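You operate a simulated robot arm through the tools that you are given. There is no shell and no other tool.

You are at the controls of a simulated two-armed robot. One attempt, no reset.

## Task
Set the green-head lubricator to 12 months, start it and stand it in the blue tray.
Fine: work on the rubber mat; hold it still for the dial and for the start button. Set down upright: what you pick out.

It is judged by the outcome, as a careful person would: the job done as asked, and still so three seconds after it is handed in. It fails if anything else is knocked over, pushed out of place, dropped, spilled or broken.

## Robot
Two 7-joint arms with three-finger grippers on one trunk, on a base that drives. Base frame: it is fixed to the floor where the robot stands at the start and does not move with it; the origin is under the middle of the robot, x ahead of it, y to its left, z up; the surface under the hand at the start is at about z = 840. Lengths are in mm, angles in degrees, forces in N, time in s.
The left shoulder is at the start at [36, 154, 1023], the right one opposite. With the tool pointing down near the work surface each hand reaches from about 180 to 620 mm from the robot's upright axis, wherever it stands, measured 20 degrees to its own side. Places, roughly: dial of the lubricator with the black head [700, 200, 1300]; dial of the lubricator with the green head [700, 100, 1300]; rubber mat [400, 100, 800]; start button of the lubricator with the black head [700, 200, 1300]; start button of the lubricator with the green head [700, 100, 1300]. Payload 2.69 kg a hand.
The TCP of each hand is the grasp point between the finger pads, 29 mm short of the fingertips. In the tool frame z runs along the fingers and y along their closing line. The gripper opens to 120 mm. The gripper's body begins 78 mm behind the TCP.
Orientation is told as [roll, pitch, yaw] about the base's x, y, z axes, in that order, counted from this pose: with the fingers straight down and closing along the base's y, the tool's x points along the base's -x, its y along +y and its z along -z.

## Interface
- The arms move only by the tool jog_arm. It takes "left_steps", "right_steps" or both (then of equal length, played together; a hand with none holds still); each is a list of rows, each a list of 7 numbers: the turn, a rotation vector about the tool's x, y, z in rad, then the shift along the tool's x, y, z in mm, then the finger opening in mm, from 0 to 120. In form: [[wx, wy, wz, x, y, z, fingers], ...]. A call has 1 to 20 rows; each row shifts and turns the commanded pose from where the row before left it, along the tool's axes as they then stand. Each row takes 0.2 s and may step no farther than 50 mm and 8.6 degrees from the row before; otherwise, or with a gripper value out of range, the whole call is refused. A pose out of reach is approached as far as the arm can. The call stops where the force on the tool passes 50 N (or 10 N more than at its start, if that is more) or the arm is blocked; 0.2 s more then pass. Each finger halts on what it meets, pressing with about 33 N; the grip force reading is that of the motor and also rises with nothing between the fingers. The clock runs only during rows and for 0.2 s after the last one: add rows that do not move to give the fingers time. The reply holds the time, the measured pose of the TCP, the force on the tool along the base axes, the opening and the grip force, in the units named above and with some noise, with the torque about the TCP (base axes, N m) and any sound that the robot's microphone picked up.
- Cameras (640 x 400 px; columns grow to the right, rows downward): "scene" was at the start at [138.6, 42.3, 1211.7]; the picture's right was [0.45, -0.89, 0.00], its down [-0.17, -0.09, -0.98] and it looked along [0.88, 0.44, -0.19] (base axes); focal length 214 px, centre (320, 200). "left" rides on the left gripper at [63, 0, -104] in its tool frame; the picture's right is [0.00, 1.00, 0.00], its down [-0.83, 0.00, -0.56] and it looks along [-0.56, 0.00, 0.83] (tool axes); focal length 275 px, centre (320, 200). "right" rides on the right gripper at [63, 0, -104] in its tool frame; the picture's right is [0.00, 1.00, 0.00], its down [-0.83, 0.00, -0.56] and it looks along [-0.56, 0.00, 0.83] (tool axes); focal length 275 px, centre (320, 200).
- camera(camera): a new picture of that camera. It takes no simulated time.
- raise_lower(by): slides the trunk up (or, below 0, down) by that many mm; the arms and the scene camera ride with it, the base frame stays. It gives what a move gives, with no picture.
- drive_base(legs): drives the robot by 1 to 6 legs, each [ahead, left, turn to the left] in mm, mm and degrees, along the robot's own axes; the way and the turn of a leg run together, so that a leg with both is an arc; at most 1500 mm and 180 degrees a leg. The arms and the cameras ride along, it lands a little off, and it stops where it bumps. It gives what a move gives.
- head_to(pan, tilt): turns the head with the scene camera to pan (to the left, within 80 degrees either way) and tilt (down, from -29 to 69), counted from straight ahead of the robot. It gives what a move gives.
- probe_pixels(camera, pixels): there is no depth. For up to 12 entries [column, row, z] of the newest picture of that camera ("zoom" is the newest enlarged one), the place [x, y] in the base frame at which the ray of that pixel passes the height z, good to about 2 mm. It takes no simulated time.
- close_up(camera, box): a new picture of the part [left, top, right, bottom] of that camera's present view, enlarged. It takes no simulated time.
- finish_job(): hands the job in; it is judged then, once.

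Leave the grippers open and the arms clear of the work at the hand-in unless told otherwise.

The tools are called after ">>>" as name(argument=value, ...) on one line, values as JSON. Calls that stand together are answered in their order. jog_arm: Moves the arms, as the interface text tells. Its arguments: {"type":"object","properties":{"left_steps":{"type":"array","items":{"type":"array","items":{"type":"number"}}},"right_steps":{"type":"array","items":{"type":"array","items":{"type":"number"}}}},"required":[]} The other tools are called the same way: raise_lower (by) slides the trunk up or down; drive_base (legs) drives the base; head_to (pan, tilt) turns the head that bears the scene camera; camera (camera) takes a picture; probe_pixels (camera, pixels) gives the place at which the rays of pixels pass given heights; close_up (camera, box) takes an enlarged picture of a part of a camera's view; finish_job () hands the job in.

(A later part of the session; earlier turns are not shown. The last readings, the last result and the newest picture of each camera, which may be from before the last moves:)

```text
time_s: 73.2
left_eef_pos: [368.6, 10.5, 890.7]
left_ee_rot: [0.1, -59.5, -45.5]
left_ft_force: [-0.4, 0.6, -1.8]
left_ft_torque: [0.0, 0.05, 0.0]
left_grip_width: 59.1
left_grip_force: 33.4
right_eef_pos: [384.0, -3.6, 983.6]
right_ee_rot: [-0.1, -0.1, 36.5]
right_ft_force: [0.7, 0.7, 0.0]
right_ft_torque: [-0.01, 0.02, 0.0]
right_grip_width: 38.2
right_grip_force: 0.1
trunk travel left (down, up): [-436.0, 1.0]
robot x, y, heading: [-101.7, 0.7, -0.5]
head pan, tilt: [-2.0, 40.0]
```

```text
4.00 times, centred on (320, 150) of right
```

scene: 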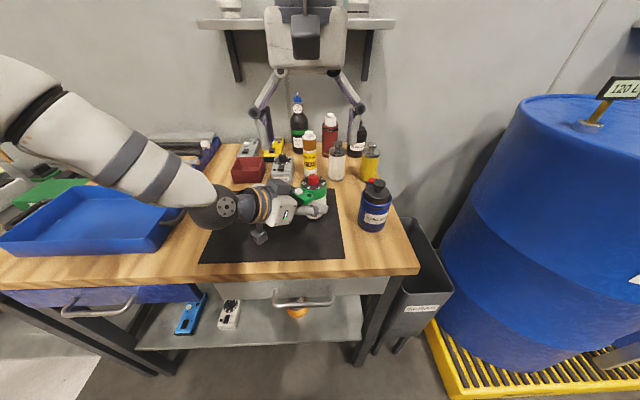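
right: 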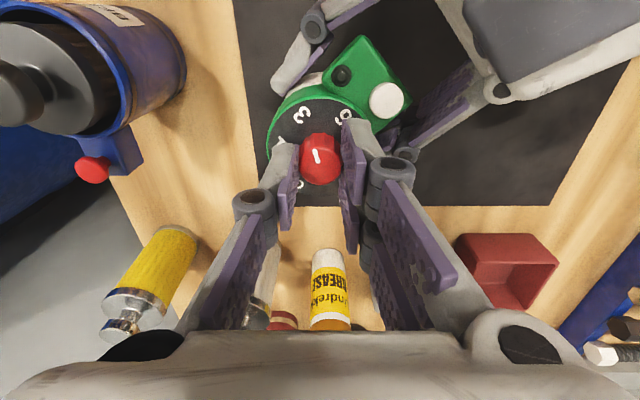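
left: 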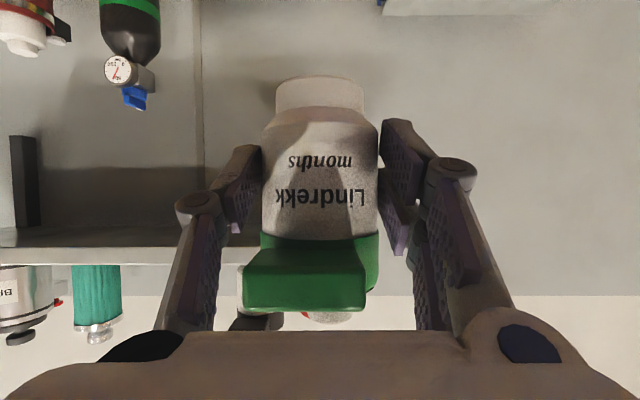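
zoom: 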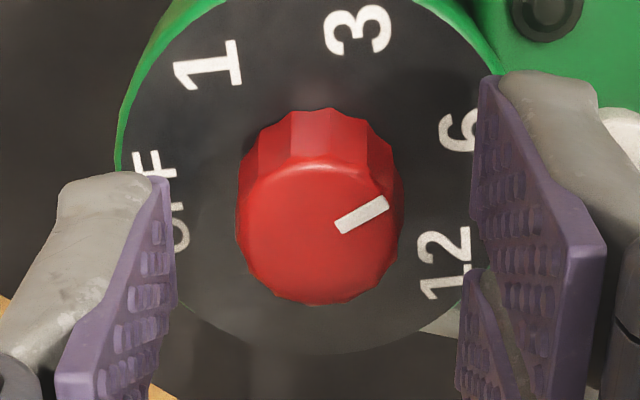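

The pointer is now just short of 6. The left hand's vertical force dropped to -1.8 N, so the base is barely touching the mat. I'll press down ~1 mm to seat it again.

>>> jog_arm(left_steps=[[0, 0, 0, 0.43, 0, 0.25, 45], [0, 0, 0, 0.43, 0, 0.25, 45], [0, 0, 0, 0, 0, 0, 45], [0, 0, 0, 0, 0, 0, 45]])

>>> camera(camera="scene")

>>> close_up(camera="scene", box=[240, 120, 400, 240])

```text
time_s: 74.2
left_eef_pos: [368.3, 9.5, 891.6]
left_ee_rot: [0.3, -59.7, -45.5]
left_ft_force: [-3.8, 1.8, 7.0]
left_ft_torque: [-0.08, 0.23, -0.09]
left_grip_width: 59.0
left_grip_force: 33.0
right_eef_pos: [381.6, -3.6, 985.0]
right_ee_rot: [-0.1, -0.1, 36.3]
right_ft_force: [-0.4, 1.2, 0.5]
right_ft_torque: [0.0, 0.0, 0.02]
right_grip_width: 38.2
right_grip_force: 0.0
trunk travel left (down, up): [-436.0, 1.0]
robot x, y, heading: [-98.7, -3.5, -0.5]
head pan, tilt: [-2.0, 40.0]
```

```text
taken
```

scene: 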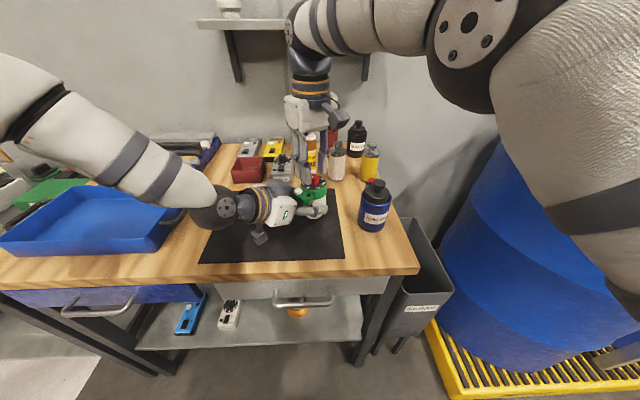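

```text
3.33 times, centred on (320, 180) of scene
```

zoom: 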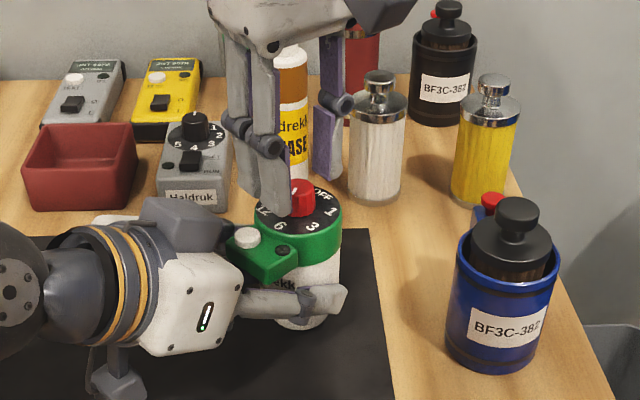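

Seated again at 7 N. Checking the knob alignment once more before the third grip.

>>> close_up(camera="right", box=[256, 100, 384, 200])

```text
4.00 times, centred on (320, 150) of right
```

zoom: 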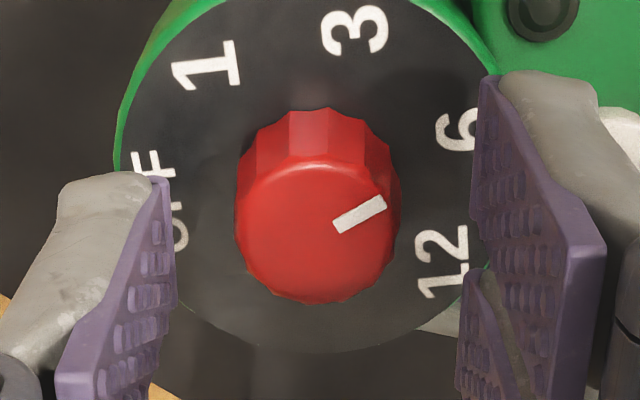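

Aligned within half a millimetre. I'll descend, grip and turn 59° clockwise (8 rows), leaving a small remainder to fine-tune by sight.

>>> jog_arm(right_steps=[[0, 0, 0, 0, 0, 5, 38], [0, 0, 0, 0, 0, 5, 38], [0, 0, 0, 0, 0, 0, 28], [0, 0, 0, 0, 0, 0, 20], [0, 0, 0, 0, 0, 0, 12], [0, 0, 0, 0, 0, 0, 12], [0, 0, 0.128, 0, 0, 0, 12], [0, 0, 0.128, 0, 0, 0, 12], [0, 0, 0.128, 0, 0, 0, 12], [0, 0, 0.128, 0, 0, 0, 12], [0, 0, 0.128, 0, 0, 0, 12], [0, 0, 0.128, 0, 0, 0, 12], [0, 0, 0.128, 0, 0, 0, 12], [0, 0, 0.128, 0, 0, 0, 12], [0, 0, 0, 0, 0, 0, 12]])

>>> close_up(camera="right", box=[240, 80, 400, 200])

```text
time_s: 77.4
left_eef_pos: [370.1, 10.2, 890.0]
left_ee_rot: [0.1, -59.7, -45.4]
left_ft_force: [5.1, 0.5, 10.0]
left_ft_torque: [-0.4, -0.12, 0.09]
left_grip_width: 59.0
left_grip_force: 33.1
right_eef_pos: [383.7, -3.6, 974.7]
right_ee_rot: [0.2, 0.1, -22.5]
right_ft_force: [-4.4, 0.3, 1.4]
right_ft_torque: [0.41, 0.5, 0.01]
right_grip_width: 20.1
right_grip_force: 33.0
trunk travel left (down, up): [-436.0, 1.0]
robot x, y, heading: [-97.6, -1.4, -0.1]
head pan, tilt: [-2.0, 40.0]
```

```text
3.33 times, centred on (320, 140) of right
```

zoom: 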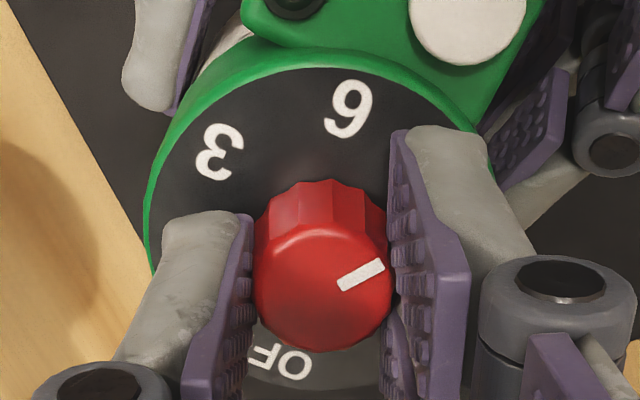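

Now I'll release and rise to z≈1013 for an unobstructed look at the pointer against 12.

>>> jog_arm(right_steps=[[0, 0, 0, 0, 0, 0, 24], [0, 0, 0, 0, 0, 0, 38], [0, 0, 0, 0, 0, -13, 50], [0, 0, 0, 0, 0, -13, 70], [0, 0, 0, 0, 0, -13, 80]])

>>> close_up(camera="right", box=[240, 70, 400, 190])

```text
time_s: 78.6
left_eef_pos: [368.6, 9.7, 889.8]
left_ee_rot: [0.1, -59.8, -45.4]
left_ft_force: [3.9, 0.6, 12.9]
left_ft_torque: [-0.19, -0.04, 0.06]
left_grip_width: 59.0
left_grip_force: 33.3
right_eef_pos: [383.7, -4.2, 1013.6]
right_ee_rot: [0.0, -0.2, -22.2]
right_ft_force: [0.4, -0.9, -0.8]
right_ft_torque: [-0.03, 0.01, 0.01]
right_grip_width: 80.0
right_grip_force: 0.1
trunk travel left (down, up): [-436.0, 1.0]
robot x, y, heading: [-99.1, -0.3, -0.3]
head pan, tilt: [-2.0, 40.0]
```

```text
3.33 times, centred on (320, 130) of right
```

zoom: 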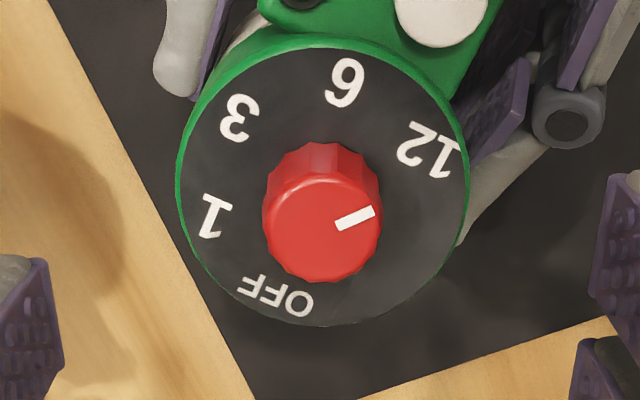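

>>> probe_pixels(camera="zoom", pixels=[[322, 228, 957], [374, 210, 957], [337, 225, 957], [323, 185, 940], [428, 150, 940], [345, 82, 940], [238, 118, 940], [214, 216, 940], [275, 297, 940], [178, 185, 940], [468, 185, 940]])

```text
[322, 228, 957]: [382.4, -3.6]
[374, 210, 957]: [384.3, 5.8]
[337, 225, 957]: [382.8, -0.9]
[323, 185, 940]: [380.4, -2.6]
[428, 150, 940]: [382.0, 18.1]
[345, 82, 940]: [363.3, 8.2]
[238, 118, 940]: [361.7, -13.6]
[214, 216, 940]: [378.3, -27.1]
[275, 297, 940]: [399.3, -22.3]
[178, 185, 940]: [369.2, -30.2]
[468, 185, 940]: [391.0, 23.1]
```

The pointer now appears close to 12. I'll zoom in tighter to measure its alignment.

>>> close_up(camera="right", box=[276, 80, 372, 168])

>>> close_up(camera="scene", box=[280, 150, 350, 210])

```text
4.55 times, centred on (324, 124) of right
```

zoom: 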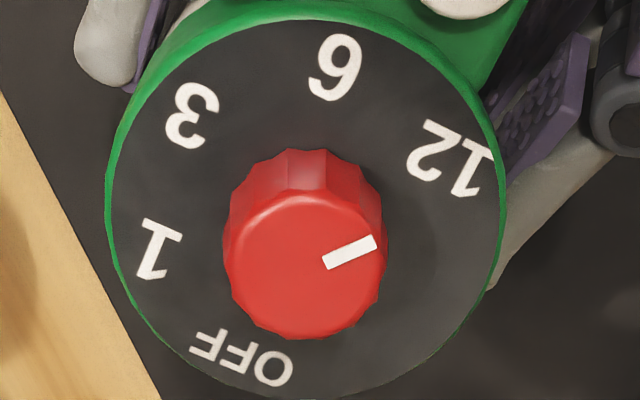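

```text
6.67 times, centred on (315, 180) of scene
```

zoom: 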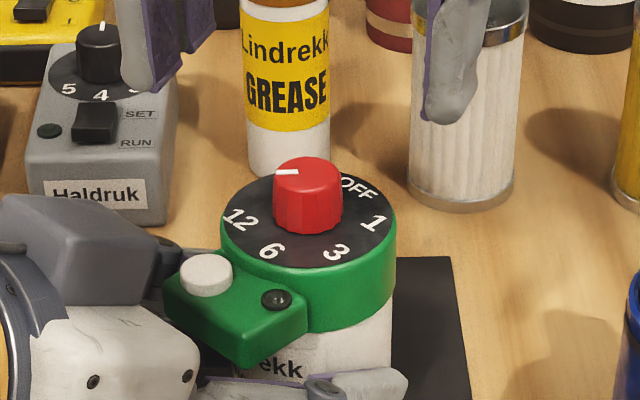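

The pointer looks within ~10° of 12. For an undistorted check I'll slide the right hand forward so its camera looks straight down on the dial.

>>> jog_arm(right_steps=[[0, 0, 0, -28, 0, 0, 80], [0, 0, 0, -28, 0, 0, 80]])

>>> camera(camera="right")

>>> close_up(camera="right", box=[256, 0, 384, 80])

```text
time_s: 79.2
left_eef_pos: [369.0, 10.3, 889.7]
left_ee_rot: [0.1, -59.6, -45.4]
left_ft_force: [0.1, -1.2, 10.7]
left_ft_torque: [-0.41, -0.14, 0.05]
left_grip_width: 59.2
left_grip_force: 33.1
right_eef_pos: [410.4, -30.7, 1007.6]
right_ee_rot: [0.0, -0.1, -22.4]
right_ft_force: [-0.1, -0.2, -0.2]
right_ft_torque: [0.02, 0.02, 0.0]
right_grip_width: 80.0
right_grip_force: 0.0
right hand out of reach, approached as far as the arm can: row 1, 2
trunk travel left (down, up): [-436.0, 1.0]
robot x, y, heading: [-97.2, 1.6, -0.7]
head pan, tilt: [-2.0, 40.0]
```

```text
taken
```

right: 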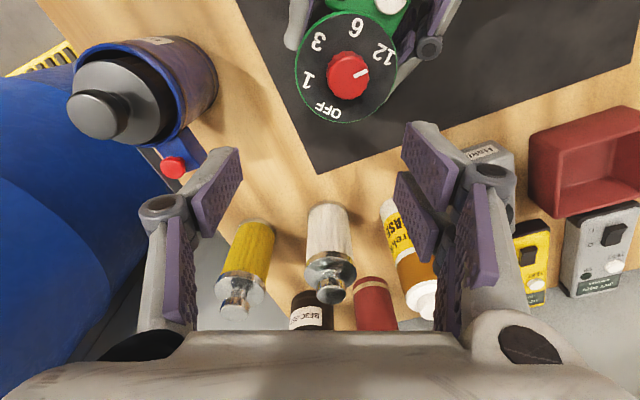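

```text
5.00 times, centred on (320, 40) of right
```

zoom: 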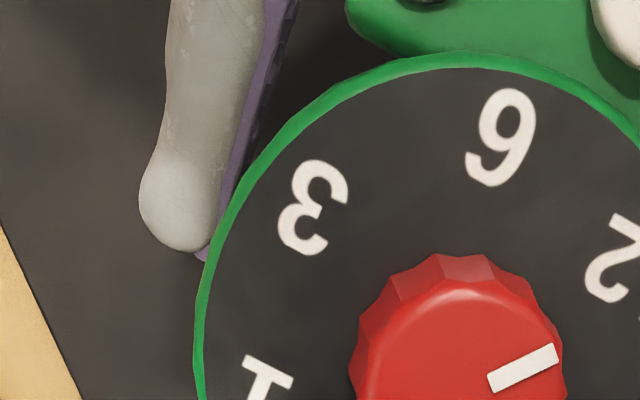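

The right arm hit its reach limit at (410, -31), so I won't push further. The view is nearly vertical anyway; zooming on the dial here.

>>> close_up(camera="right", box=[280, 0, 416, 130])

```text
3.08 times, centred on (348, 65) of right
```

zoom: 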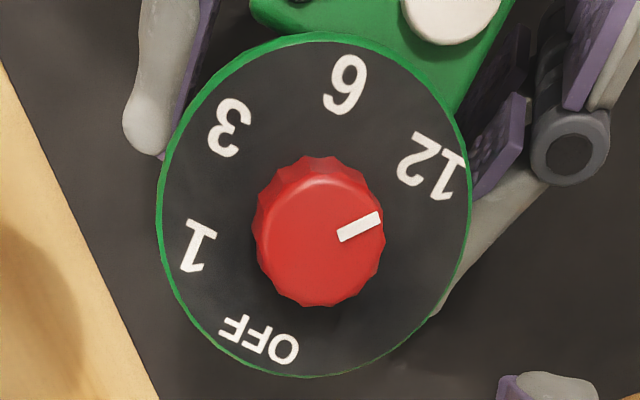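

Computing exactly from the camera geometry:

| Item | Angle in hand frame |
|---|---|
| Label spacing | ~55° |
| 12 | ~65° |
| Pointer | ~66–68° |

So the dial is at 12 within about 2°. Next is the white start button at about (355, 28), top z≈939. I'll close the right fingers, turn to yaw -49° (so the narrow side faces the dial rim) and hover over the button's outer half.

>>> jog_arm(right_steps=[[0, 0, 0.116, 19.7, 6.2, 2, 60], [0, 0, 0.116, 20.3, 3.9, 2, 40], [0, 0, 0.116, 20.6, 1.5, 2, 20], [0, 0, 0.116, 20.6, -0.9, 2, 5], [0, 0, 0, 0, 0, 0, 0]])

>>> camera(camera="right")

```text
time_s: 80.4
left_eef_pos: [368.6, 10.3, 890.9]
left_ee_rot: [0.1, -59.5, -45.4]
left_ft_force: [-2.1, 0.4, 8.6]
left_ft_torque: [-0.29, -0.05, -0.08]
left_grip_width: 58.9
left_grip_force: 32.8
right_eef_pos: [345.0, 23.9, 999.4]
right_ee_rot: [0.2, 0.0, -48.8]
right_ft_force: [-0.1, -0.1, -0.9]
right_ft_torque: [0.01, 0.01, 0.0]
right_grip_width: 0.1
right_grip_force: 28.9
trunk travel left (down, up): [-436.0, 1.0]
robot x, y, heading: [-94.3, -1.5, -0.2]
head pan, tilt: [-2.0, 40.0]
```

```text
taken
```

right: 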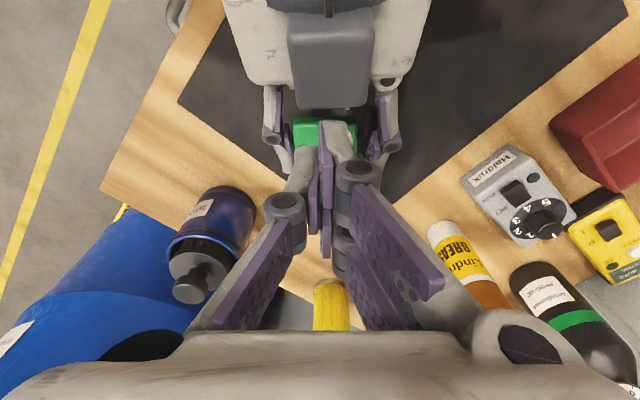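

The hand is at (345, 24). I'll shift about 10 mm along the finger line to sit over the button, then check with a close-up.

>>> jog_arm(right_steps=[[0, 0, 0, -0.8, 5, 2, 0], [0, 0, 0, -0.8, 5, 2, 0], [0, 0, 0, 0, 0, 0, 0]])

>>> close_up(camera="right", box=[250, 90, 410, 230])

>>> close_up(camera="scene", box=[270, 130, 350, 220])

```text
time_s: 81.2
left_eef_pos: [369.4, 9.5, 890.4]
left_ee_rot: [0.1, -59.6, -45.5]
left_ft_force: [-2.0, -0.1, 6.4]
left_ft_torque: [-0.27, 0.01, -0.08]
left_grip_width: 59.1
left_grip_force: 32.9
right_eef_pos: [355.0, 26.8, 995.7]
right_ee_rot: [0.3, 0.1, -49.3]
right_ft_force: [0.0, 0.5, 0.0]
right_ft_torque: [0.02, 0.03, 0.03]
right_grip_width: 0.3
right_grip_force: 28.7
trunk travel left (down, up): [-436.0, 1.0]
robot x, y, heading: [-100.9, 1.4, -0.4]
head pan, tilt: [-2.0, 40.0]
```

```text
2.86 times, centred on (330, 160) of right
```

zoom: 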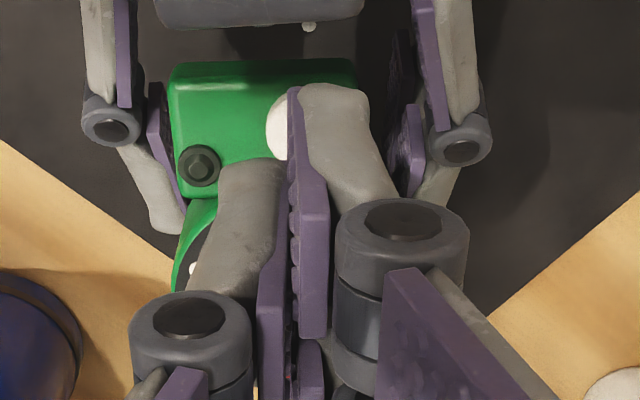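

```text
4.44 times, centred on (310, 175) of scene
```

zoom: 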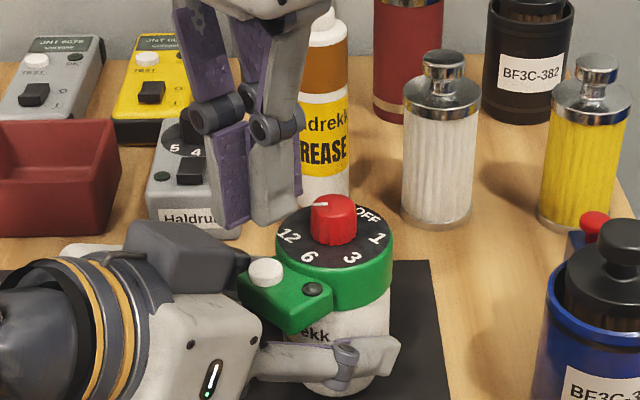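

The fingers hide half of the button, and a grey box on top of the left hand is close by. I'll probe heights in the scene close-up: grey box corners near (245,262) and (205,225), button (267,270), knob top (333,203).

>>> probe_pixels(camera="zoom", pixels=[[246, 262, 960], [246, 262, 980], [205, 224, 960], [205, 224, 980], [205, 224, 1000], [267, 268, 939], [333, 203, 957], [130, 228, 980], [130, 228, 1000]])

```text
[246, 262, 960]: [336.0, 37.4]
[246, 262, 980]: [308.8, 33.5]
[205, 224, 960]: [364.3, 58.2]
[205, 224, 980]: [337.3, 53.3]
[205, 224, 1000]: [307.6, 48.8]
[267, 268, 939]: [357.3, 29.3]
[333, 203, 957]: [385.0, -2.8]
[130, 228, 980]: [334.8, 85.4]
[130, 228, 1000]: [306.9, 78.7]
```

The gripper's +y side carries two finger elements, so closed fingers would also hit the dial plate. I'll instead open to 44 and press with the single (-y) finger alone. That shifts the hand about 30 mm sideways, keeping that finger over the button and the others off the head.

>>> jog_arm(right_steps=[[0, 0, 0, 1.0, 10, 0, 15], [0, 0, 0, 1.0, 10, 0, 30], [0, 0, 0, 1.2, 10, 0, 44], [0, 0, 0, 0, 0, 0, 44]])

>>> close_up(camera="right", box=[200, 60, 440, 240])

>>> close_up(camera="scene", box=[270, 130, 350, 220])

```text
time_s: 82.2
left_eef_pos: [369.4, 10.0, 891.0]
left_ee_rot: [0.1, -59.6, -45.4]
left_ft_force: [-2.1, 0.3, 5.3]
left_ft_torque: [-0.18, 0.08, -0.09]
left_grip_width: 58.8
left_grip_force: 32.9
right_eef_pos: [373.5, 51.0, 994.2]
right_ee_rot: [0.0, -0.2, -49.1]
right_ft_force: [-0.7, 0.4, -0.5]
right_ft_torque: [0.02, 0.01, -0.03]
right_grip_width: 44.2
right_grip_force: 0.1
trunk travel left (down, up): [-436.0, 1.0]
robot x, y, heading: [-95.9, 2.1, -0.4]
head pan, tilt: [-2.0, 40.0]
```

```text
2.22 times, centred on (320, 150) of right
```

zoom: 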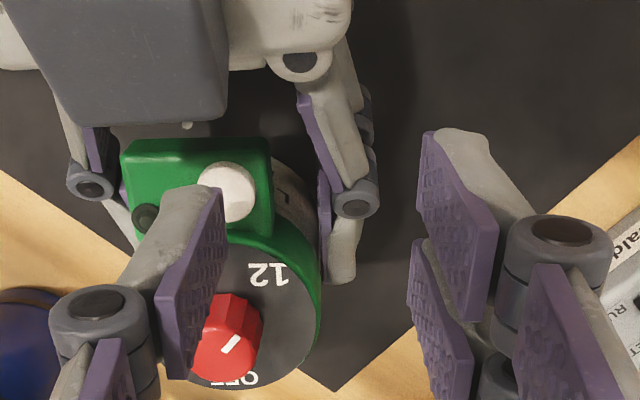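

```text
4.44 times, centred on (310, 175) of scene
```

zoom: 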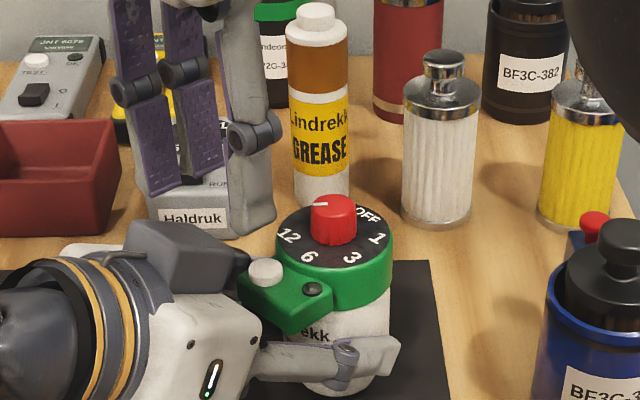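

Now the button is fully visible, at 4.8 mm inward and 26 mm sideways from the TCP, right under the single finger. I'll shift 2.5 mm inward and come down 19 mm, to about 7 mm above the button.

>>> jog_arm(right_steps=[[0, 0, 0, -2.5, 0, 6, 44], [0, 0, 0, 0, 0, 7, 44], [0, 0, 0, 0, 0, 6, 44]])

>>> close_up(camera="right", box=[200, 60, 440, 240])

>>> close_up(camera="scene", box=[280, 150, 350, 210])

```text
time_s: 83.0
left_eef_pos: [369.4, 9.6, 889.7]
left_ee_rot: [0.1, -59.7, -45.4]
left_ft_force: [-2.7, 0.3, 3.0]
left_ft_torque: [-0.14, 0.13, -0.06]
left_grip_width: 59.4
left_grip_force: 33.2
right_eef_pos: [376.0, 50.4, 973.6]
right_ee_rot: [0.2, -0.1, -48.9]
right_ft_force: [-0.1, -0.6, 0.8]
right_ft_torque: [0.0, 0.05, 0.01]
right_grip_width: 43.9
right_grip_force: 0.0
trunk travel left (down, up): [-436.0, 1.0]
robot x, y, heading: [-97.5, 0.4, -0.4]
head pan, tilt: [-2.0, 40.0]
```

```text
2.22 times, centred on (320, 150) of right
```

zoom: 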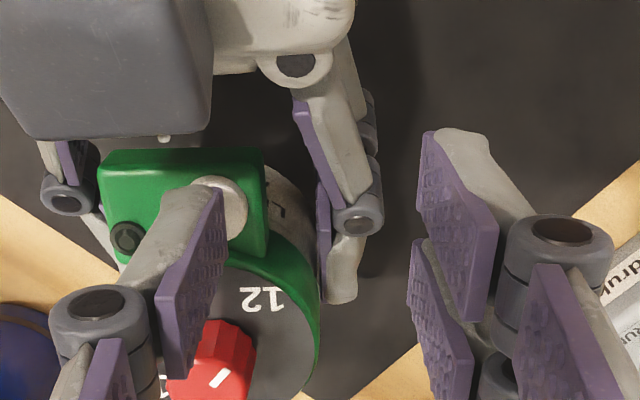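

```text
6.67 times, centred on (315, 180) of scene
```

zoom: 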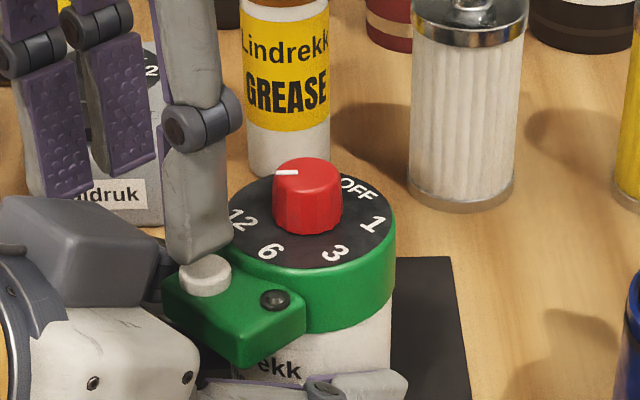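

The finger sits right over the button (offset under 2 mm). Pressing down now in small steps while watching force and sound.

>>> jog_arm(right_steps=[[0, 0, 0, 0, 0.8, 1.5, 44], [0, 0, 0, 0, 0, 1.5, 44], [0, 0, 0, 0, 0, 1.5, 44], [0, 0, 0, 0, 0, 1.0, 44]])

```text
time_s: 84.0
left_eef_pos: [369.0, 10.1, 890.3]
left_ee_rot: [0.1, -59.6, -45.4]
left_ft_force: [-2.4, 0.0, 3.1]
left_ft_torque: [-0.12, 0.08, -0.07]
left_grip_width: 58.9
left_grip_force: 33.0
right_eef_pos: [377.3, 49.0, 970.3]
right_ee_rot: [0.1, -0.1, -48.9]
right_ft_force: [-1.5, 0.2, 0.5]
right_ft_torque: [0.01, 0.01, -0.01]
right_grip_width: 43.8
right_grip_force: 0.1
trunk travel left (down, up): [-436.0, 1.0]
robot x, y, heading: [-97.9, 2.3, -0.6]
head pan, tilt: [-2.0, 40.0]
```

No contact yet (tip at about z 940). Continuing down in 1 mm steps.

>>> jog_arm(right_steps=[[0, 0, 0, 0, 0, 1.0, 44], [0, 0, 0, 0, 0, 1.0, 44], [0, 0, 0, 0, 0, 1.0, 44]])

>>> close_up(camera="right", box=[200, 60, 440, 240])

```text
time_s: 84.8
left_eef_pos: [369.9, 9.5, 890.6]
left_ee_rot: [0.1, -59.6, -45.4]
left_ft_force: [-3.3, -0.3, 1.4]
left_ft_torque: [-0.15, 0.1, -0.07]
left_grip_width: 59.0
left_grip_force: 32.8
right_eef_pos: [378.2, 48.7, 967.0]
right_ee_rot: [0.1, -0.2, -49.0]
right_ft_force: [-0.3, -0.2, -0.8]
right_ft_torque: [0.0, 0.02, 0.01]
right_grip_width: 43.9
right_grip_force: 0.0
trunk travel left (down, up): [-436.0, 1.0]
robot x, y, heading: [-102.1, 1.5, -0.3]
head pan, tilt: [-2.0, 40.0]
```

```text
2.22 times, centred on (320, 150) of right
```

zoom: 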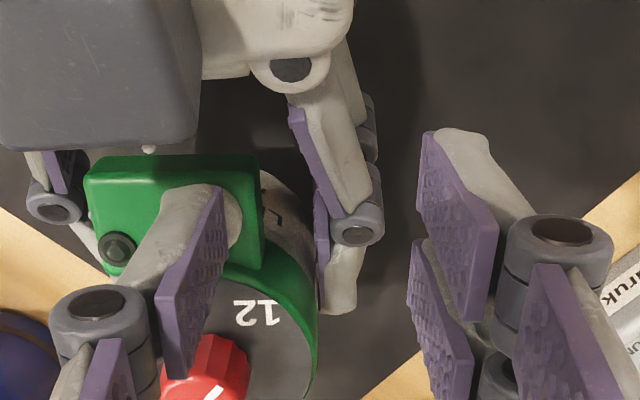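

Still no contact; the tip is at about z 938. Continuing gently.

>>> jog_arm(right_steps=[[0, 0, 0, 0, 0, 1.0, 44], [0, 0, 0, 0, 0, 1.0, 44], [0, 0, 0, 0, 0, 0, 44]])

>>> close_up(camera="scene", box=[280, 150, 350, 210])

```text
time_s: 85.6
left_eef_pos: [370.5, 10.5, 890.4]
left_ee_rot: [0.1, -59.5, -45.4]
left_ft_force: [-1.6, -1.1, 0.3]
left_ft_torque: [-0.11, 0.08, -0.07]
left_grip_width: 59.1
left_grip_force: 33.2
right_eef_pos: [377.7, 48.0, 964.8]
right_ee_rot: [0.1, -0.1, -48.9]
right_ft_force: [-0.2, -0.5, 1.2]
right_ft_torque: [-0.02, 0.05, -0.01]
right_grip_width: 43.9
right_grip_force: 0.5
trunk travel left (down, up): [-436.0, 1.0]
robot x, y, heading: [-99.1, -2.6, -0.4]
head pan, tilt: [-2.0, 40.0]
heard: click
```

```text
6.67 times, centred on (315, 180) of scene
```

zoom: 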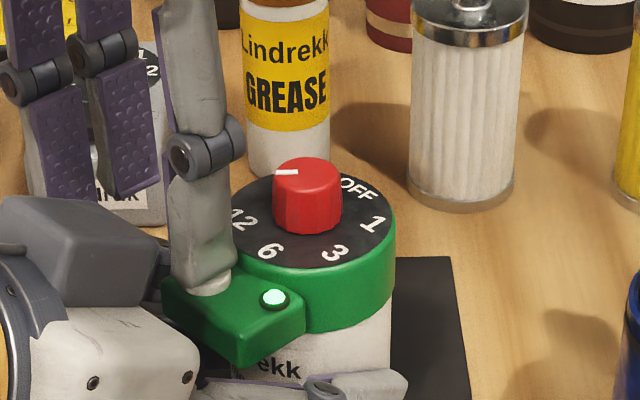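

A click was heard and the indicator lit up green, so it's started. I'll lift the right finger straight up off the button now.

>>> jog_arm(right_steps=[[0, 0, 0, 0, 0, -8, 44], [0, 0, 0, 0, 0, -15, 44], [0, 0, 0, 0, 0, -20, 44], [0, 0, 0, 0, 0, -30, 44], [0, 0, 0, 0, 0, -30, 44]])

>>> close_up(camera="scene", box=[280, 150, 350, 210])

>>> camera(camera="right")

```text
time_s: 86.8
left_eef_pos: [368.0, 9.5, 889.9]
left_ee_rot: [0.1, -59.6, -45.5]
left_ft_force: [-0.1, -0.2, -1.9]
left_ft_torque: [0.02, 0.0, 0.05]
left_grip_width: 59.1
left_grip_force: 33.0
right_eef_pos: [359.9, 32.2, 1063.4]
right_ee_rot: [0.2, -0.1, -48.9]
right_ft_force: [0.0, -1.1, -0.1]
right_ft_torque: [0.02, -0.01, -0.03]
right_grip_width: 44.2
right_grip_force: 0.0
right hand out of reach, approached as far as the arm can: row 3, 4, 5
trunk travel left (down, up): [-436.0, 1.0]
robot x, y, heading: [-100.7, -0.7, -0.2]
head pan, tilt: [-2.0, 40.0]
```

```text
6.67 times, centred on (315, 180) of scene
```

zoom: 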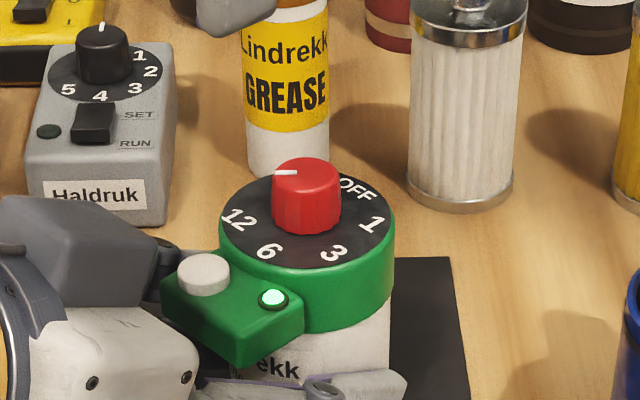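

```text
taken
```

right: 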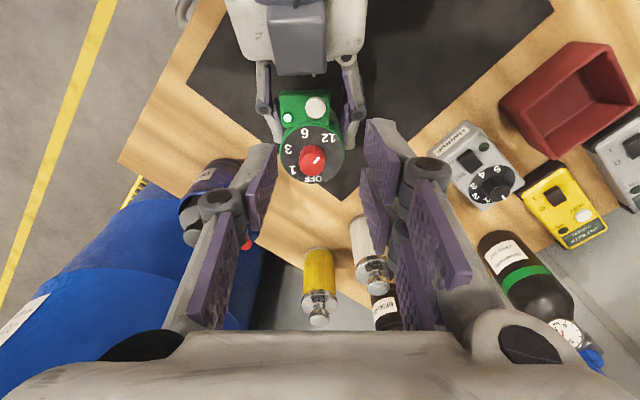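

The light stays on after release. I'll check the dial pointer once more from here.

>>> close_up(camera="right", box=[270, 90, 356, 190])

```text
4.00 times, centred on (313, 140) of right
```

zoom: 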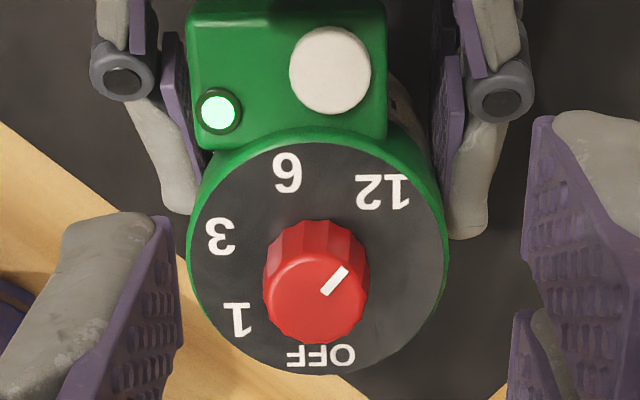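

Exact geometry gives the pointer at 41.5° versus label 12 at 39.5°, so the dial is on 12 and the unit is running. Now I'll move the right hand away, up and back to the right.

>>> jog_arm(right_steps=[[0, 0, 0, -13.2, -38.1, -3, 44], [0, 0, 0, -13.2, -38.1, -3, 44], [0, 0, 0, -13.2, -38.1, -3, 44]])

```text
time_s: 87.6
left_eef_pos: [368.7, 9.1, 889.5]
left_ee_rot: [0.1, -59.5, -45.4]
left_ft_force: [-2.4, -0.7, 0.8]
left_ft_torque: [-0.12, 0.06, -0.07]
left_grip_width: 59.3
left_grip_force: 32.9
right_eef_pos: [299.3, -72.1, 1069.7]
right_ee_rot: [0.1, 0.0, -49.0]
right_ft_force: [-0.5, -0.5, -0.4]
right_ft_torque: [-0.02, -0.01, 0.02]
right_grip_width: 44.0
right_grip_force: 0.1
trunk travel left (down, up): [-436.0, 1.0]
robot x, y, heading: [-98.1, 0.8, -0.1]
head pan, tilt: [-2.0, 40.0]
```

>>> jog_arm(right_steps=[[0, 0, 0, -9.2, -30.6, -17.5, 50], [0, 0, 0, -9.2, -30.6, -17.5, 60], [0, 0, 0, -9.2, -30.6, -17.5, 60], [0, 0, 0, -9.2, -30.6, -17.5, 60], [0, 0, -0.14, 0, 0, 0, 60], [0, 0, -0.14, 0, 0, 0, 60], [0, 0, -0.14, 0, 0, 0, 60], [0, 0, -0.14, 0, 0, 0, 60], [0, 0, -0.14, 0, 0, 0, 60], [0, 0, -0.14, 0, 0, 0, 60]])

>>> head_to(pan=25, tilt=35)

>>> jog_arm(right_steps=[[0, 0, 0, 0, 0, 0, 60], [0, 0, 0, 0, 0, 0, 60], [0, 0, 0, 0, 0, 0, 60]])

>>> camera(camera="scene")

```text
time_s: 89.8
left_eef_pos: [369.9, 10.0, 890.7]
left_ee_rot: [0.2, -59.7, -45.4]
left_ft_force: [-0.7, -1.8, 0.2]
left_ft_torque: [-0.16, 0.02, 0.0]
left_grip_width: 58.9
left_grip_force: 33.3
right_eef_pos: [232.2, -180.9, 1140.5]
right_ee_rot: [0.0, -0.1, -0.6]
right_ft_force: [-0.4, -0.1, 0.7]
right_ft_torque: [0.02, 0.03, 0.0]
right_grip_width: 60.2
right_grip_force: 0.1
trunk travel left (down, up): [-436.0, 1.0]
robot x, y, heading: [-98.5, 1.2, -0.6]
head pan, tilt: [-2.0, 40.0]
```

```text
time_s: 90.7
left_eef_pos: [369.8, 10.6, 890.5]
left_ee_rot: [0.1, -59.6, -45.4]
left_ft_force: [-0.3, -1.5, 0.3]
left_ft_torque: [-0.13, 0.01, -0.01]
left_grip_width: 59.1
left_grip_force: 32.8
right_eef_pos: [232.0, -181.2, 1139.4]
right_ee_rot: [0.0, -0.1, -0.9]
right_ft_force: [0.9, -0.9, 0.6]
right_ft_torque: [0.03, 0.03, 0.05]
right_grip_width: 60.4
right_grip_force: 0.1
trunk travel left (down, up): [-436.0, 1.0]
robot x, y, heading: [-97.9, -1.0, -0.3]
head pan, tilt: [25.0, 35.0]
```

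```text
time_s: 91.5
left_eef_pos: [369.2, 10.5, 889.1]
left_ee_rot: [0.1, -59.6, -45.4]
left_ft_force: [-0.4, -1.0, 0.1]
left_ft_torque: [-0.09, -0.01, 0.02]
left_grip_width: 59.4
left_grip_force: 33.2
right_eef_pos: [232.6, -180.8, 1140.7]
right_ee_rot: [0.1, -0.1, -0.8]
right_ft_force: [0.5, 0.5, -0.7]
right_ft_torque: [-0.01, 0.0, -0.01]
right_grip_width: 59.9
right_grip_force: 0.1
trunk travel left (down, up): [-436.0, 1.0]
robot x, y, heading: [-100.7, 0.5, -0.2]
head pan, tilt: [25.0, 35.0]
```

```text
taken
```

scene: 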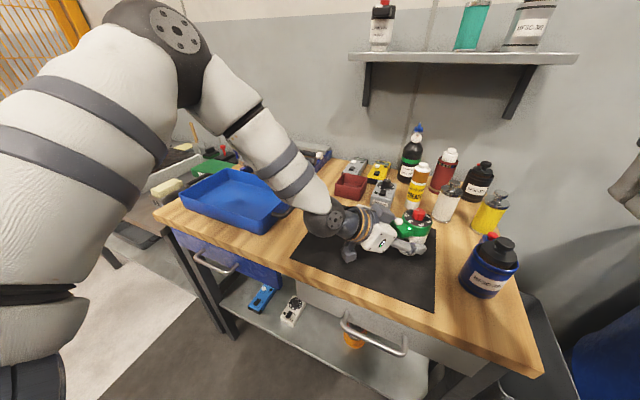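

The right hand is parked clear. Now I'll get the tray's geometry with a close-up.

>>> close_up(camera="scene", box=[170, 150, 310, 245])

```text
4.21 times, centred on (240, 198) of scene
```

zoom: 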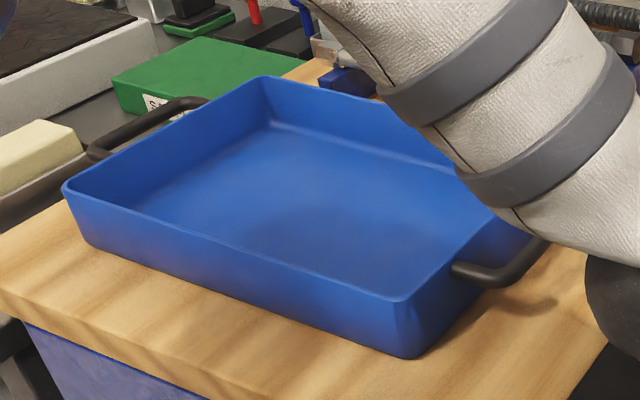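

>>> probe_pixels(camera="zoom", pixels=[[405, 357, 842], [90, 247, 842], [402, 298, 885], [402, 298, 895], [65, 185, 885], [65, 185, 895], [265, 80, 885], [265, 80, 895], [270, 124, 846], [540, 240, 885]])

```text
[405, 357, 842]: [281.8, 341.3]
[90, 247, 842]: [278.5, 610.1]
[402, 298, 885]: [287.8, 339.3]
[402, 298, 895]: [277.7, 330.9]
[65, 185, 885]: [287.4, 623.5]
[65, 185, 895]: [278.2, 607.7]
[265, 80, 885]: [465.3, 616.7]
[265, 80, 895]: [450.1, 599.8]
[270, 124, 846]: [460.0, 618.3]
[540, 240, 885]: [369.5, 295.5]
```

The tray spans about x 280–458, y 338–610, rim z≈893. I'll stand the lubricator near its middle, at (376, 470), with the hand square to the tray so the camera box stays outside the front wall. First, lift straight up 100 mm.

>>> jog_arm(left_steps=[[0, 0, 0, -8.6, 0, -5.1, 45], [0, 0, 0, -17.2, 0, -10.1, 45], [0, 0, 0, -17.2, 0, -10.1, 45], [0, 0, 0, -17.2, 0, -10.1, 45], [0, 0, 0, -17.2, 0, -10.1, 45], [0, 0, 0, -8.6, 0, -5.1, 45]])

>>> camera(camera="scene")

```text
time_s: 92.9
left_eef_pos: [368.8, 10.2, 990.5]
left_ee_rot: [0.0, -59.6, -45.2]
left_ft_force: [0.6, -0.1, -1.5]
left_ft_torque: [0.02, 0.02, -0.01]
left_grip_width: 58.9
left_grip_force: 33.2
right_eef_pos: [232.8, -180.6, 1138.9]
right_ee_rot: [0.0, -0.2, -0.8]
right_ft_force: [-0.3, 0.3, 0.0]
right_ft_torque: [0.01, 0.03, -0.02]
right_grip_width: 59.7
right_grip_force: 0.0
trunk travel left (down, up): [-436.0, 1.0]
robot x, y, heading: [-96.9, -0.7, -0.3]
head pan, tilt: [25.0, 35.0]
```

```text
taken
```

scene: 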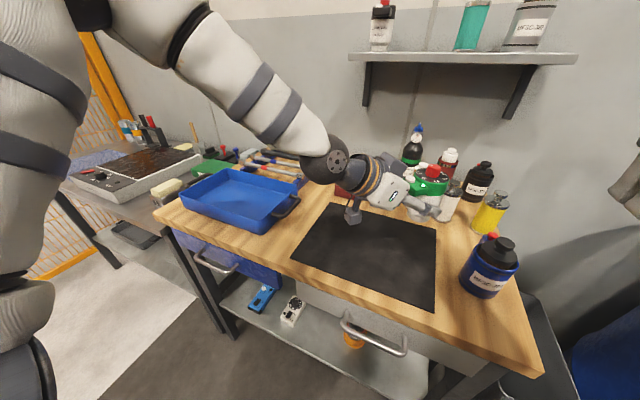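

The lubricator is lifted 100 mm and steady. I'll carry it left toward the tray while turning the hand back to yaw 0, first half.

>>> jog_arm(left_steps=[[-0.0968, 0, -0.0568, 9.4, 22.0, -16.0, 45], [-0.0968, 0, -0.0568, 8.1, 23.9, -13.7, 45], [-0.0968, 0, -0.0568, 6.7, 25.5, -11.4, 45], [-0.0968, 0, -0.0568, 5.2, 26.9, -8.9, 45], [-0.0968, 0, -0.0568, 3.6, 27.8, -6.2, 45], [-0.0968, 0, -0.0568, 2.0, 28.4, -3.5, 45], [-0.0968, 0, -0.0568, 0.4, 28.7, -0.7, 45], [0, 0, 0, 0.3, 28.7, -0.5, 45]])

>>> camera(camera="scene")

```text
time_s: 94.7
left_eef_pos: [385.7, 241.7, 991.2]
left_ee_rot: [0.1, -59.6, -0.3]
left_ft_force: [0.6, 0.1, -2.0]
left_ft_torque: [0.01, 0.05, -0.03]
left_grip_width: 58.9
left_grip_force: 33.0
right_eef_pos: [232.0, -179.2, 1139.5]
right_ee_rot: [-0.1, -0.1, -0.8]
right_ft_force: [-0.4, -0.2, 0.5]
right_ft_torque: [-0.03, 0.01, -0.01]
right_grip_width: 60.2
right_grip_force: 0.1
trunk travel left (down, up): [-436.0, 1.0]
robot x, y, heading: [-99.7, 1.8, -0.0]
head pan, tilt: [25.0, 35.0]
```

```text
taken
```

scene: 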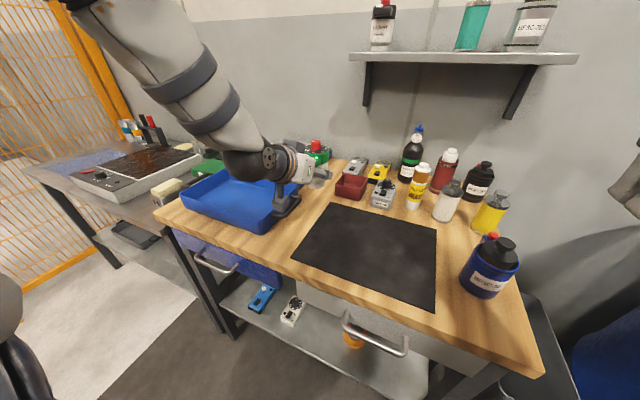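

It's over the bench between mat and tray. Continuing left and slightly back to above the tray at (358, 470).

>>> jog_arm(left_steps=[[0, 0, 0, 1.77, 28.5, -3.0, 45], [0, 0, 0, 1.77, 28.5, -3.0, 45], [0, 0, 0, 1.77, 28.5, -3.0, 45], [0, 0, 0, 1.77, 28.5, -3.0, 45], [0, 0, 0, 1.77, 28.5, -3.0, 45], [0, 0, 0, 1.77, 28.5, -3.0, 45], [0, 0, 0, 1.77, 28.5, -3.0, 45], [0, 0, 0, 1.77, 28.5, -3.0, 45]])

>>> head_to(pan=40, tilt=35)

>>> jog_arm(left_steps=[[0, 0, 0, 0, 0, 0, 45], [0, 0, 0, 0, 0, 0, 45], [0, 0, 0, 0, 0, 0, 45]])

>>> camera(camera="scene")

>>> camera(camera="left")

```text
time_s: 96.5
left_eef_pos: [360.4, 467.4, 989.9]
left_ee_rot: [0.0, -59.6, -0.3]
left_ft_force: [-0.6, 0.7, -1.6]
left_ft_torque: [0.0, 0.01, -0.04]
left_grip_width: 58.9
left_grip_force: 32.8
right_eef_pos: [232.4, -180.6, 1140.7]
right_ee_rot: [0.0, -0.1, -0.8]
right_ft_force: [-0.1, 0.0, -0.4]
right_ft_torque: [-0.02, -0.01, 0.01]
right_grip_width: 60.0
right_grip_force: 0.3
trunk travel left (down, up): [-436.0, 1.0]
robot x, y, heading: [-99.6, 3.4, -0.3]
head pan, tilt: [25.0, 35.0]
```

```text
time_s: 97.3
left_eef_pos: [360.4, 467.1, 991.4]
left_ee_rot: [0.2, -59.6, -0.4]
left_ft_force: [-0.2, 0.3, -2.0]
left_ft_torque: [0.0, 0.04, -0.03]
left_grip_width: 59.2
left_grip_force: 33.0
right_eef_pos: [231.3, -181.7, 1139.5]
right_ee_rot: [0.0, -0.1, -0.7]
right_ft_force: [-0.1, 0.6, 0.6]
right_ft_torque: [-0.01, -0.01, -0.01]
right_grip_width: 60.0
right_grip_force: 0.0
trunk travel left (down, up): [-436.0, 1.0]
robot x, y, heading: [-99.0, 2.4, -0.2]
head pan, tilt: [40.0, 35.0]
```

```text
time_s: 98.1
left_eef_pos: [360.1, 467.2, 991.0]
left_ee_rot: [0.1, -59.6, -0.4]
left_ft_force: [-0.2, 0.1, -1.9]
left_ft_torque: [-0.02, 0.05, 0.0]
left_grip_width: 58.8
left_grip_force: 33.4
right_eef_pos: [232.2, -180.5, 1140.0]
right_ee_rot: [0.0, 0.0, -0.8]
right_ft_force: [0.2, 0.7, -0.1]
right_ft_torque: [0.01, 0.02, -0.01]
right_grip_width: 59.8
right_grip_force: 0.0
trunk travel left (down, up): [-436.0, 1.0]
robot x, y, heading: [-97.9, 2.0, -0.3]
head pan, tilt: [40.0, 35.0]
```

```text
taken
```

scene: 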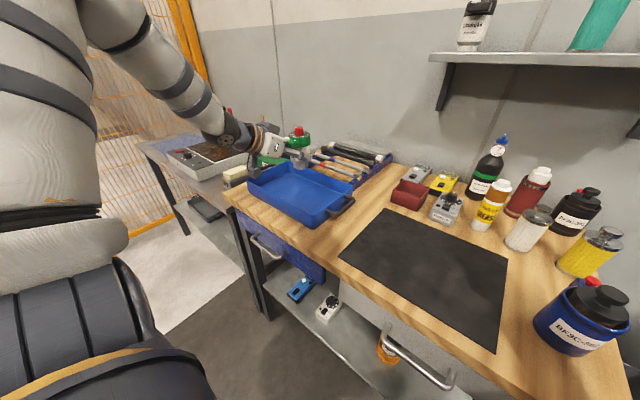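

```text
taken
```

left: 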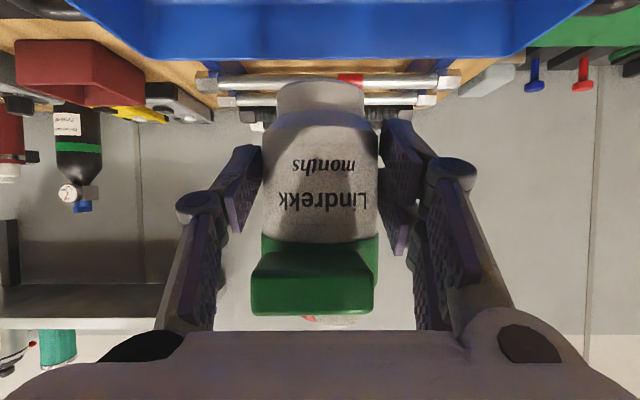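

The lubricator is above the tray. A close-up to check it's upright and centred over the tray floor.

>>> close_up(camera="scene", box=[210, 110, 370, 230])

>>> probe_pixels(camera="left", pixels=[[320, 60, 893], [160, 60, 893], [530, 50, 893]])

```text
3.33 times, centred on (290, 170) of scene
```

zoom: 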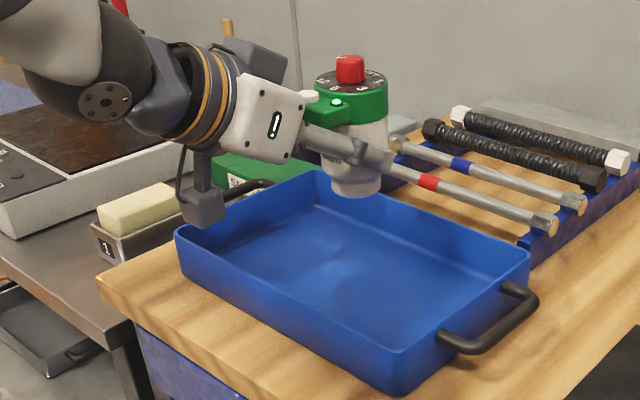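

```text
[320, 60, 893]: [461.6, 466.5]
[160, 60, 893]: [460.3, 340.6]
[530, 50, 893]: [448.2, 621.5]
```

The lubricator is upright with its light on, and the camera box is outside the front wall. Lowering 85 mm first.

>>> jog_arm(left_steps=[[0, 0, 0, 14.66, 0, 8.6, 45], [0, 0, 0, 14.66, 0, 8.6, 45], [0, 0, 0, 14.66, 0, 8.6, 45], [0, 0, 0, 14.66, 0, 8.6, 45], [0, 0, 0, 14.66, 0, 8.6, 45]])

>>> close_up(camera="scene", box=[210, 110, 370, 230])

```text
time_s: 99.3
left_eef_pos: [360.8, 468.4, 905.9]
left_ee_rot: [0.2, -59.6, -0.4]
left_ft_force: [0.6, -0.4, -2.4]
left_ft_torque: [0.01, 0.02, 0.0]
left_grip_width: 58.9
left_grip_force: 33.2
right_eef_pos: [232.5, -180.7, 1140.4]
right_ee_rot: [-0.1, -0.1, -0.9]
right_ft_force: [0.1, -0.4, 0.5]
right_ft_torque: [0.03, 0.0, 0.03]
right_grip_width: 60.2
right_grip_force: 0.0
trunk travel left (down, up): [-436.0, 1.0]
robot x, y, heading: [-95.9, 1.1, -0.3]
head pan, tilt: [40.0, 35.0]
```

```text
3.33 times, centred on (290, 170) of scene
```

zoom: 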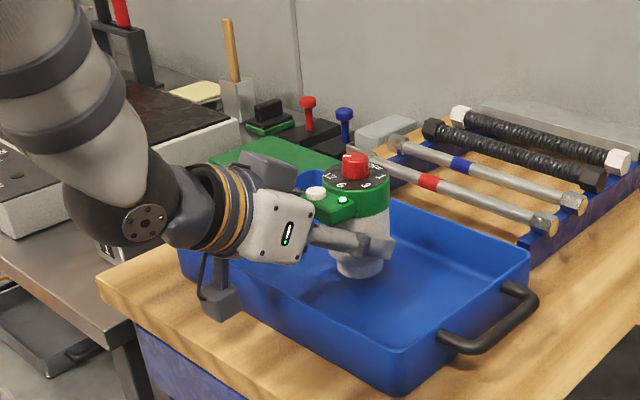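

The lubricator is inside the tray about 15 mm above the floor, and the camera box is clear of the front wall. Lowering gently.

>>> jog_arm(left_steps=[[0, 0, 0, 1.72, 0, 1.01, 45], [0, 0, 0, 1.72, 0, 1.01, 45], [0, 0, 0, 1.72, 0, 1.01, 45], [0, 0, 0, 1.72, 0, 1.01, 45], [0, 0, 0, 1.72, 0, 1.01, 45], [0, 0, 0, 0, 0, 0, 45]])

```text
time_s: 100.7
left_eef_pos: [359.9, 468.6, 896.3]
left_ee_rot: [0.2, -59.6, -0.4]
left_ft_force: [-0.9, 0.1, -1.9]
left_ft_torque: [-0.02, 0.03, 0.01]
left_grip_width: 58.7
left_grip_force: 33.2
right_eef_pos: [232.8, -179.8, 1140.5]
right_ee_rot: [0.0, -0.1, -0.8]
right_ft_force: [0.1, 0.2, -0.3]
right_ft_torque: [0.0, 0.03, 0.02]
right_grip_width: 59.9
right_grip_force: 0.0
trunk travel left (down, up): [-436.0, 1.0]
robot x, y, heading: [-99.2, 0.0, -0.4]
head pan, tilt: [40.0, 35.0]
```

>>> jog_arm(left_steps=[[0, 0, 0, 0.86, 0, 0.51, 45], [0, 0, 0, 0.86, 0, 0.51, 45], [0, 0, 0, 0.86, 0, 0.51, 45], [0, 0, 0, 0.86, 0, 0.51, 45]])

```text
time_s: 101.7
left_eef_pos: [360.7, 468.0, 891.1]
left_ee_rot: [0.1, -59.6, -0.3]
left_ft_force: [-0.2, 0.2, -1.4]
left_ft_torque: [0.01, 0.05, -0.03]
left_grip_width: 59.1
left_grip_force: 33.3
right_eef_pos: [232.8, -180.2, 1140.0]
right_ee_rot: [0.0, -0.1, -0.8]
right_ft_force: [0.9, 1.0, 0.4]
right_ft_torque: [-0.02, 0.03, -0.01]
right_grip_width: 60.0
right_grip_force: 0.1
trunk travel left (down, up): [-436.0, 1.0]
robot x, y, heading: [-101.2, -2.4, -0.8]
head pan, tilt: [40.0, 35.0]
```

Still free (-1.4 N, just its weight). I'll continue in 1 mm steps and stop at contact.

>>> jog_arm(left_steps=[[0, 0, 0, 0.86, 0, 0.51, 45], [0, 0, 0, 0.86, 0, 0.51, 45], [0, 0, 0, 0.86, 0, 0.51, 45]])

>>> close_up(camera="scene", box=[240, 130, 340, 210])

```text
time_s: 102.5
left_eef_pos: [359.8, 467.8, 891.1]
left_ee_rot: [0.2, -59.7, -0.5]
left_ft_force: [-1.2, 1.3, 10.1]
left_ft_torque: [-0.13, -0.09, 0.01]
left_grip_width: 58.8
left_grip_force: 33.1
right_eef_pos: [231.4, -181.2, 1140.0]
right_ee_rot: [0.1, -0.2, -0.7]
right_ft_force: [-0.1, 0.0, 0.1]
right_ft_torque: [0.03, -0.02, -0.01]
right_grip_width: 59.9
right_grip_force: 0.0
trunk travel left (down, up): [-436.0, 1.0]
robot x, y, heading: [-102.3, -1.9, -0.4]
head pan, tilt: [40.0, 35.0]
```

```text
5.00 times, centred on (290, 170) of scene
```

zoom: 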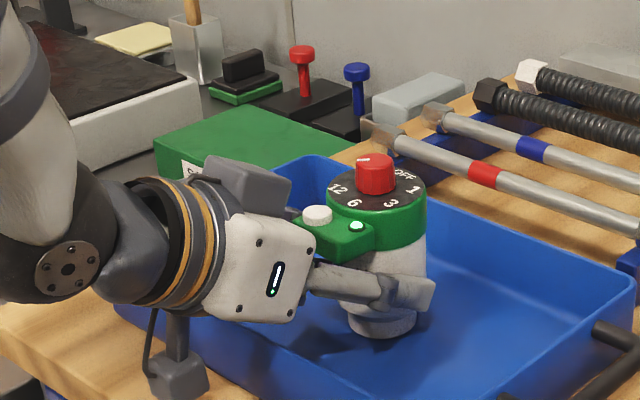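

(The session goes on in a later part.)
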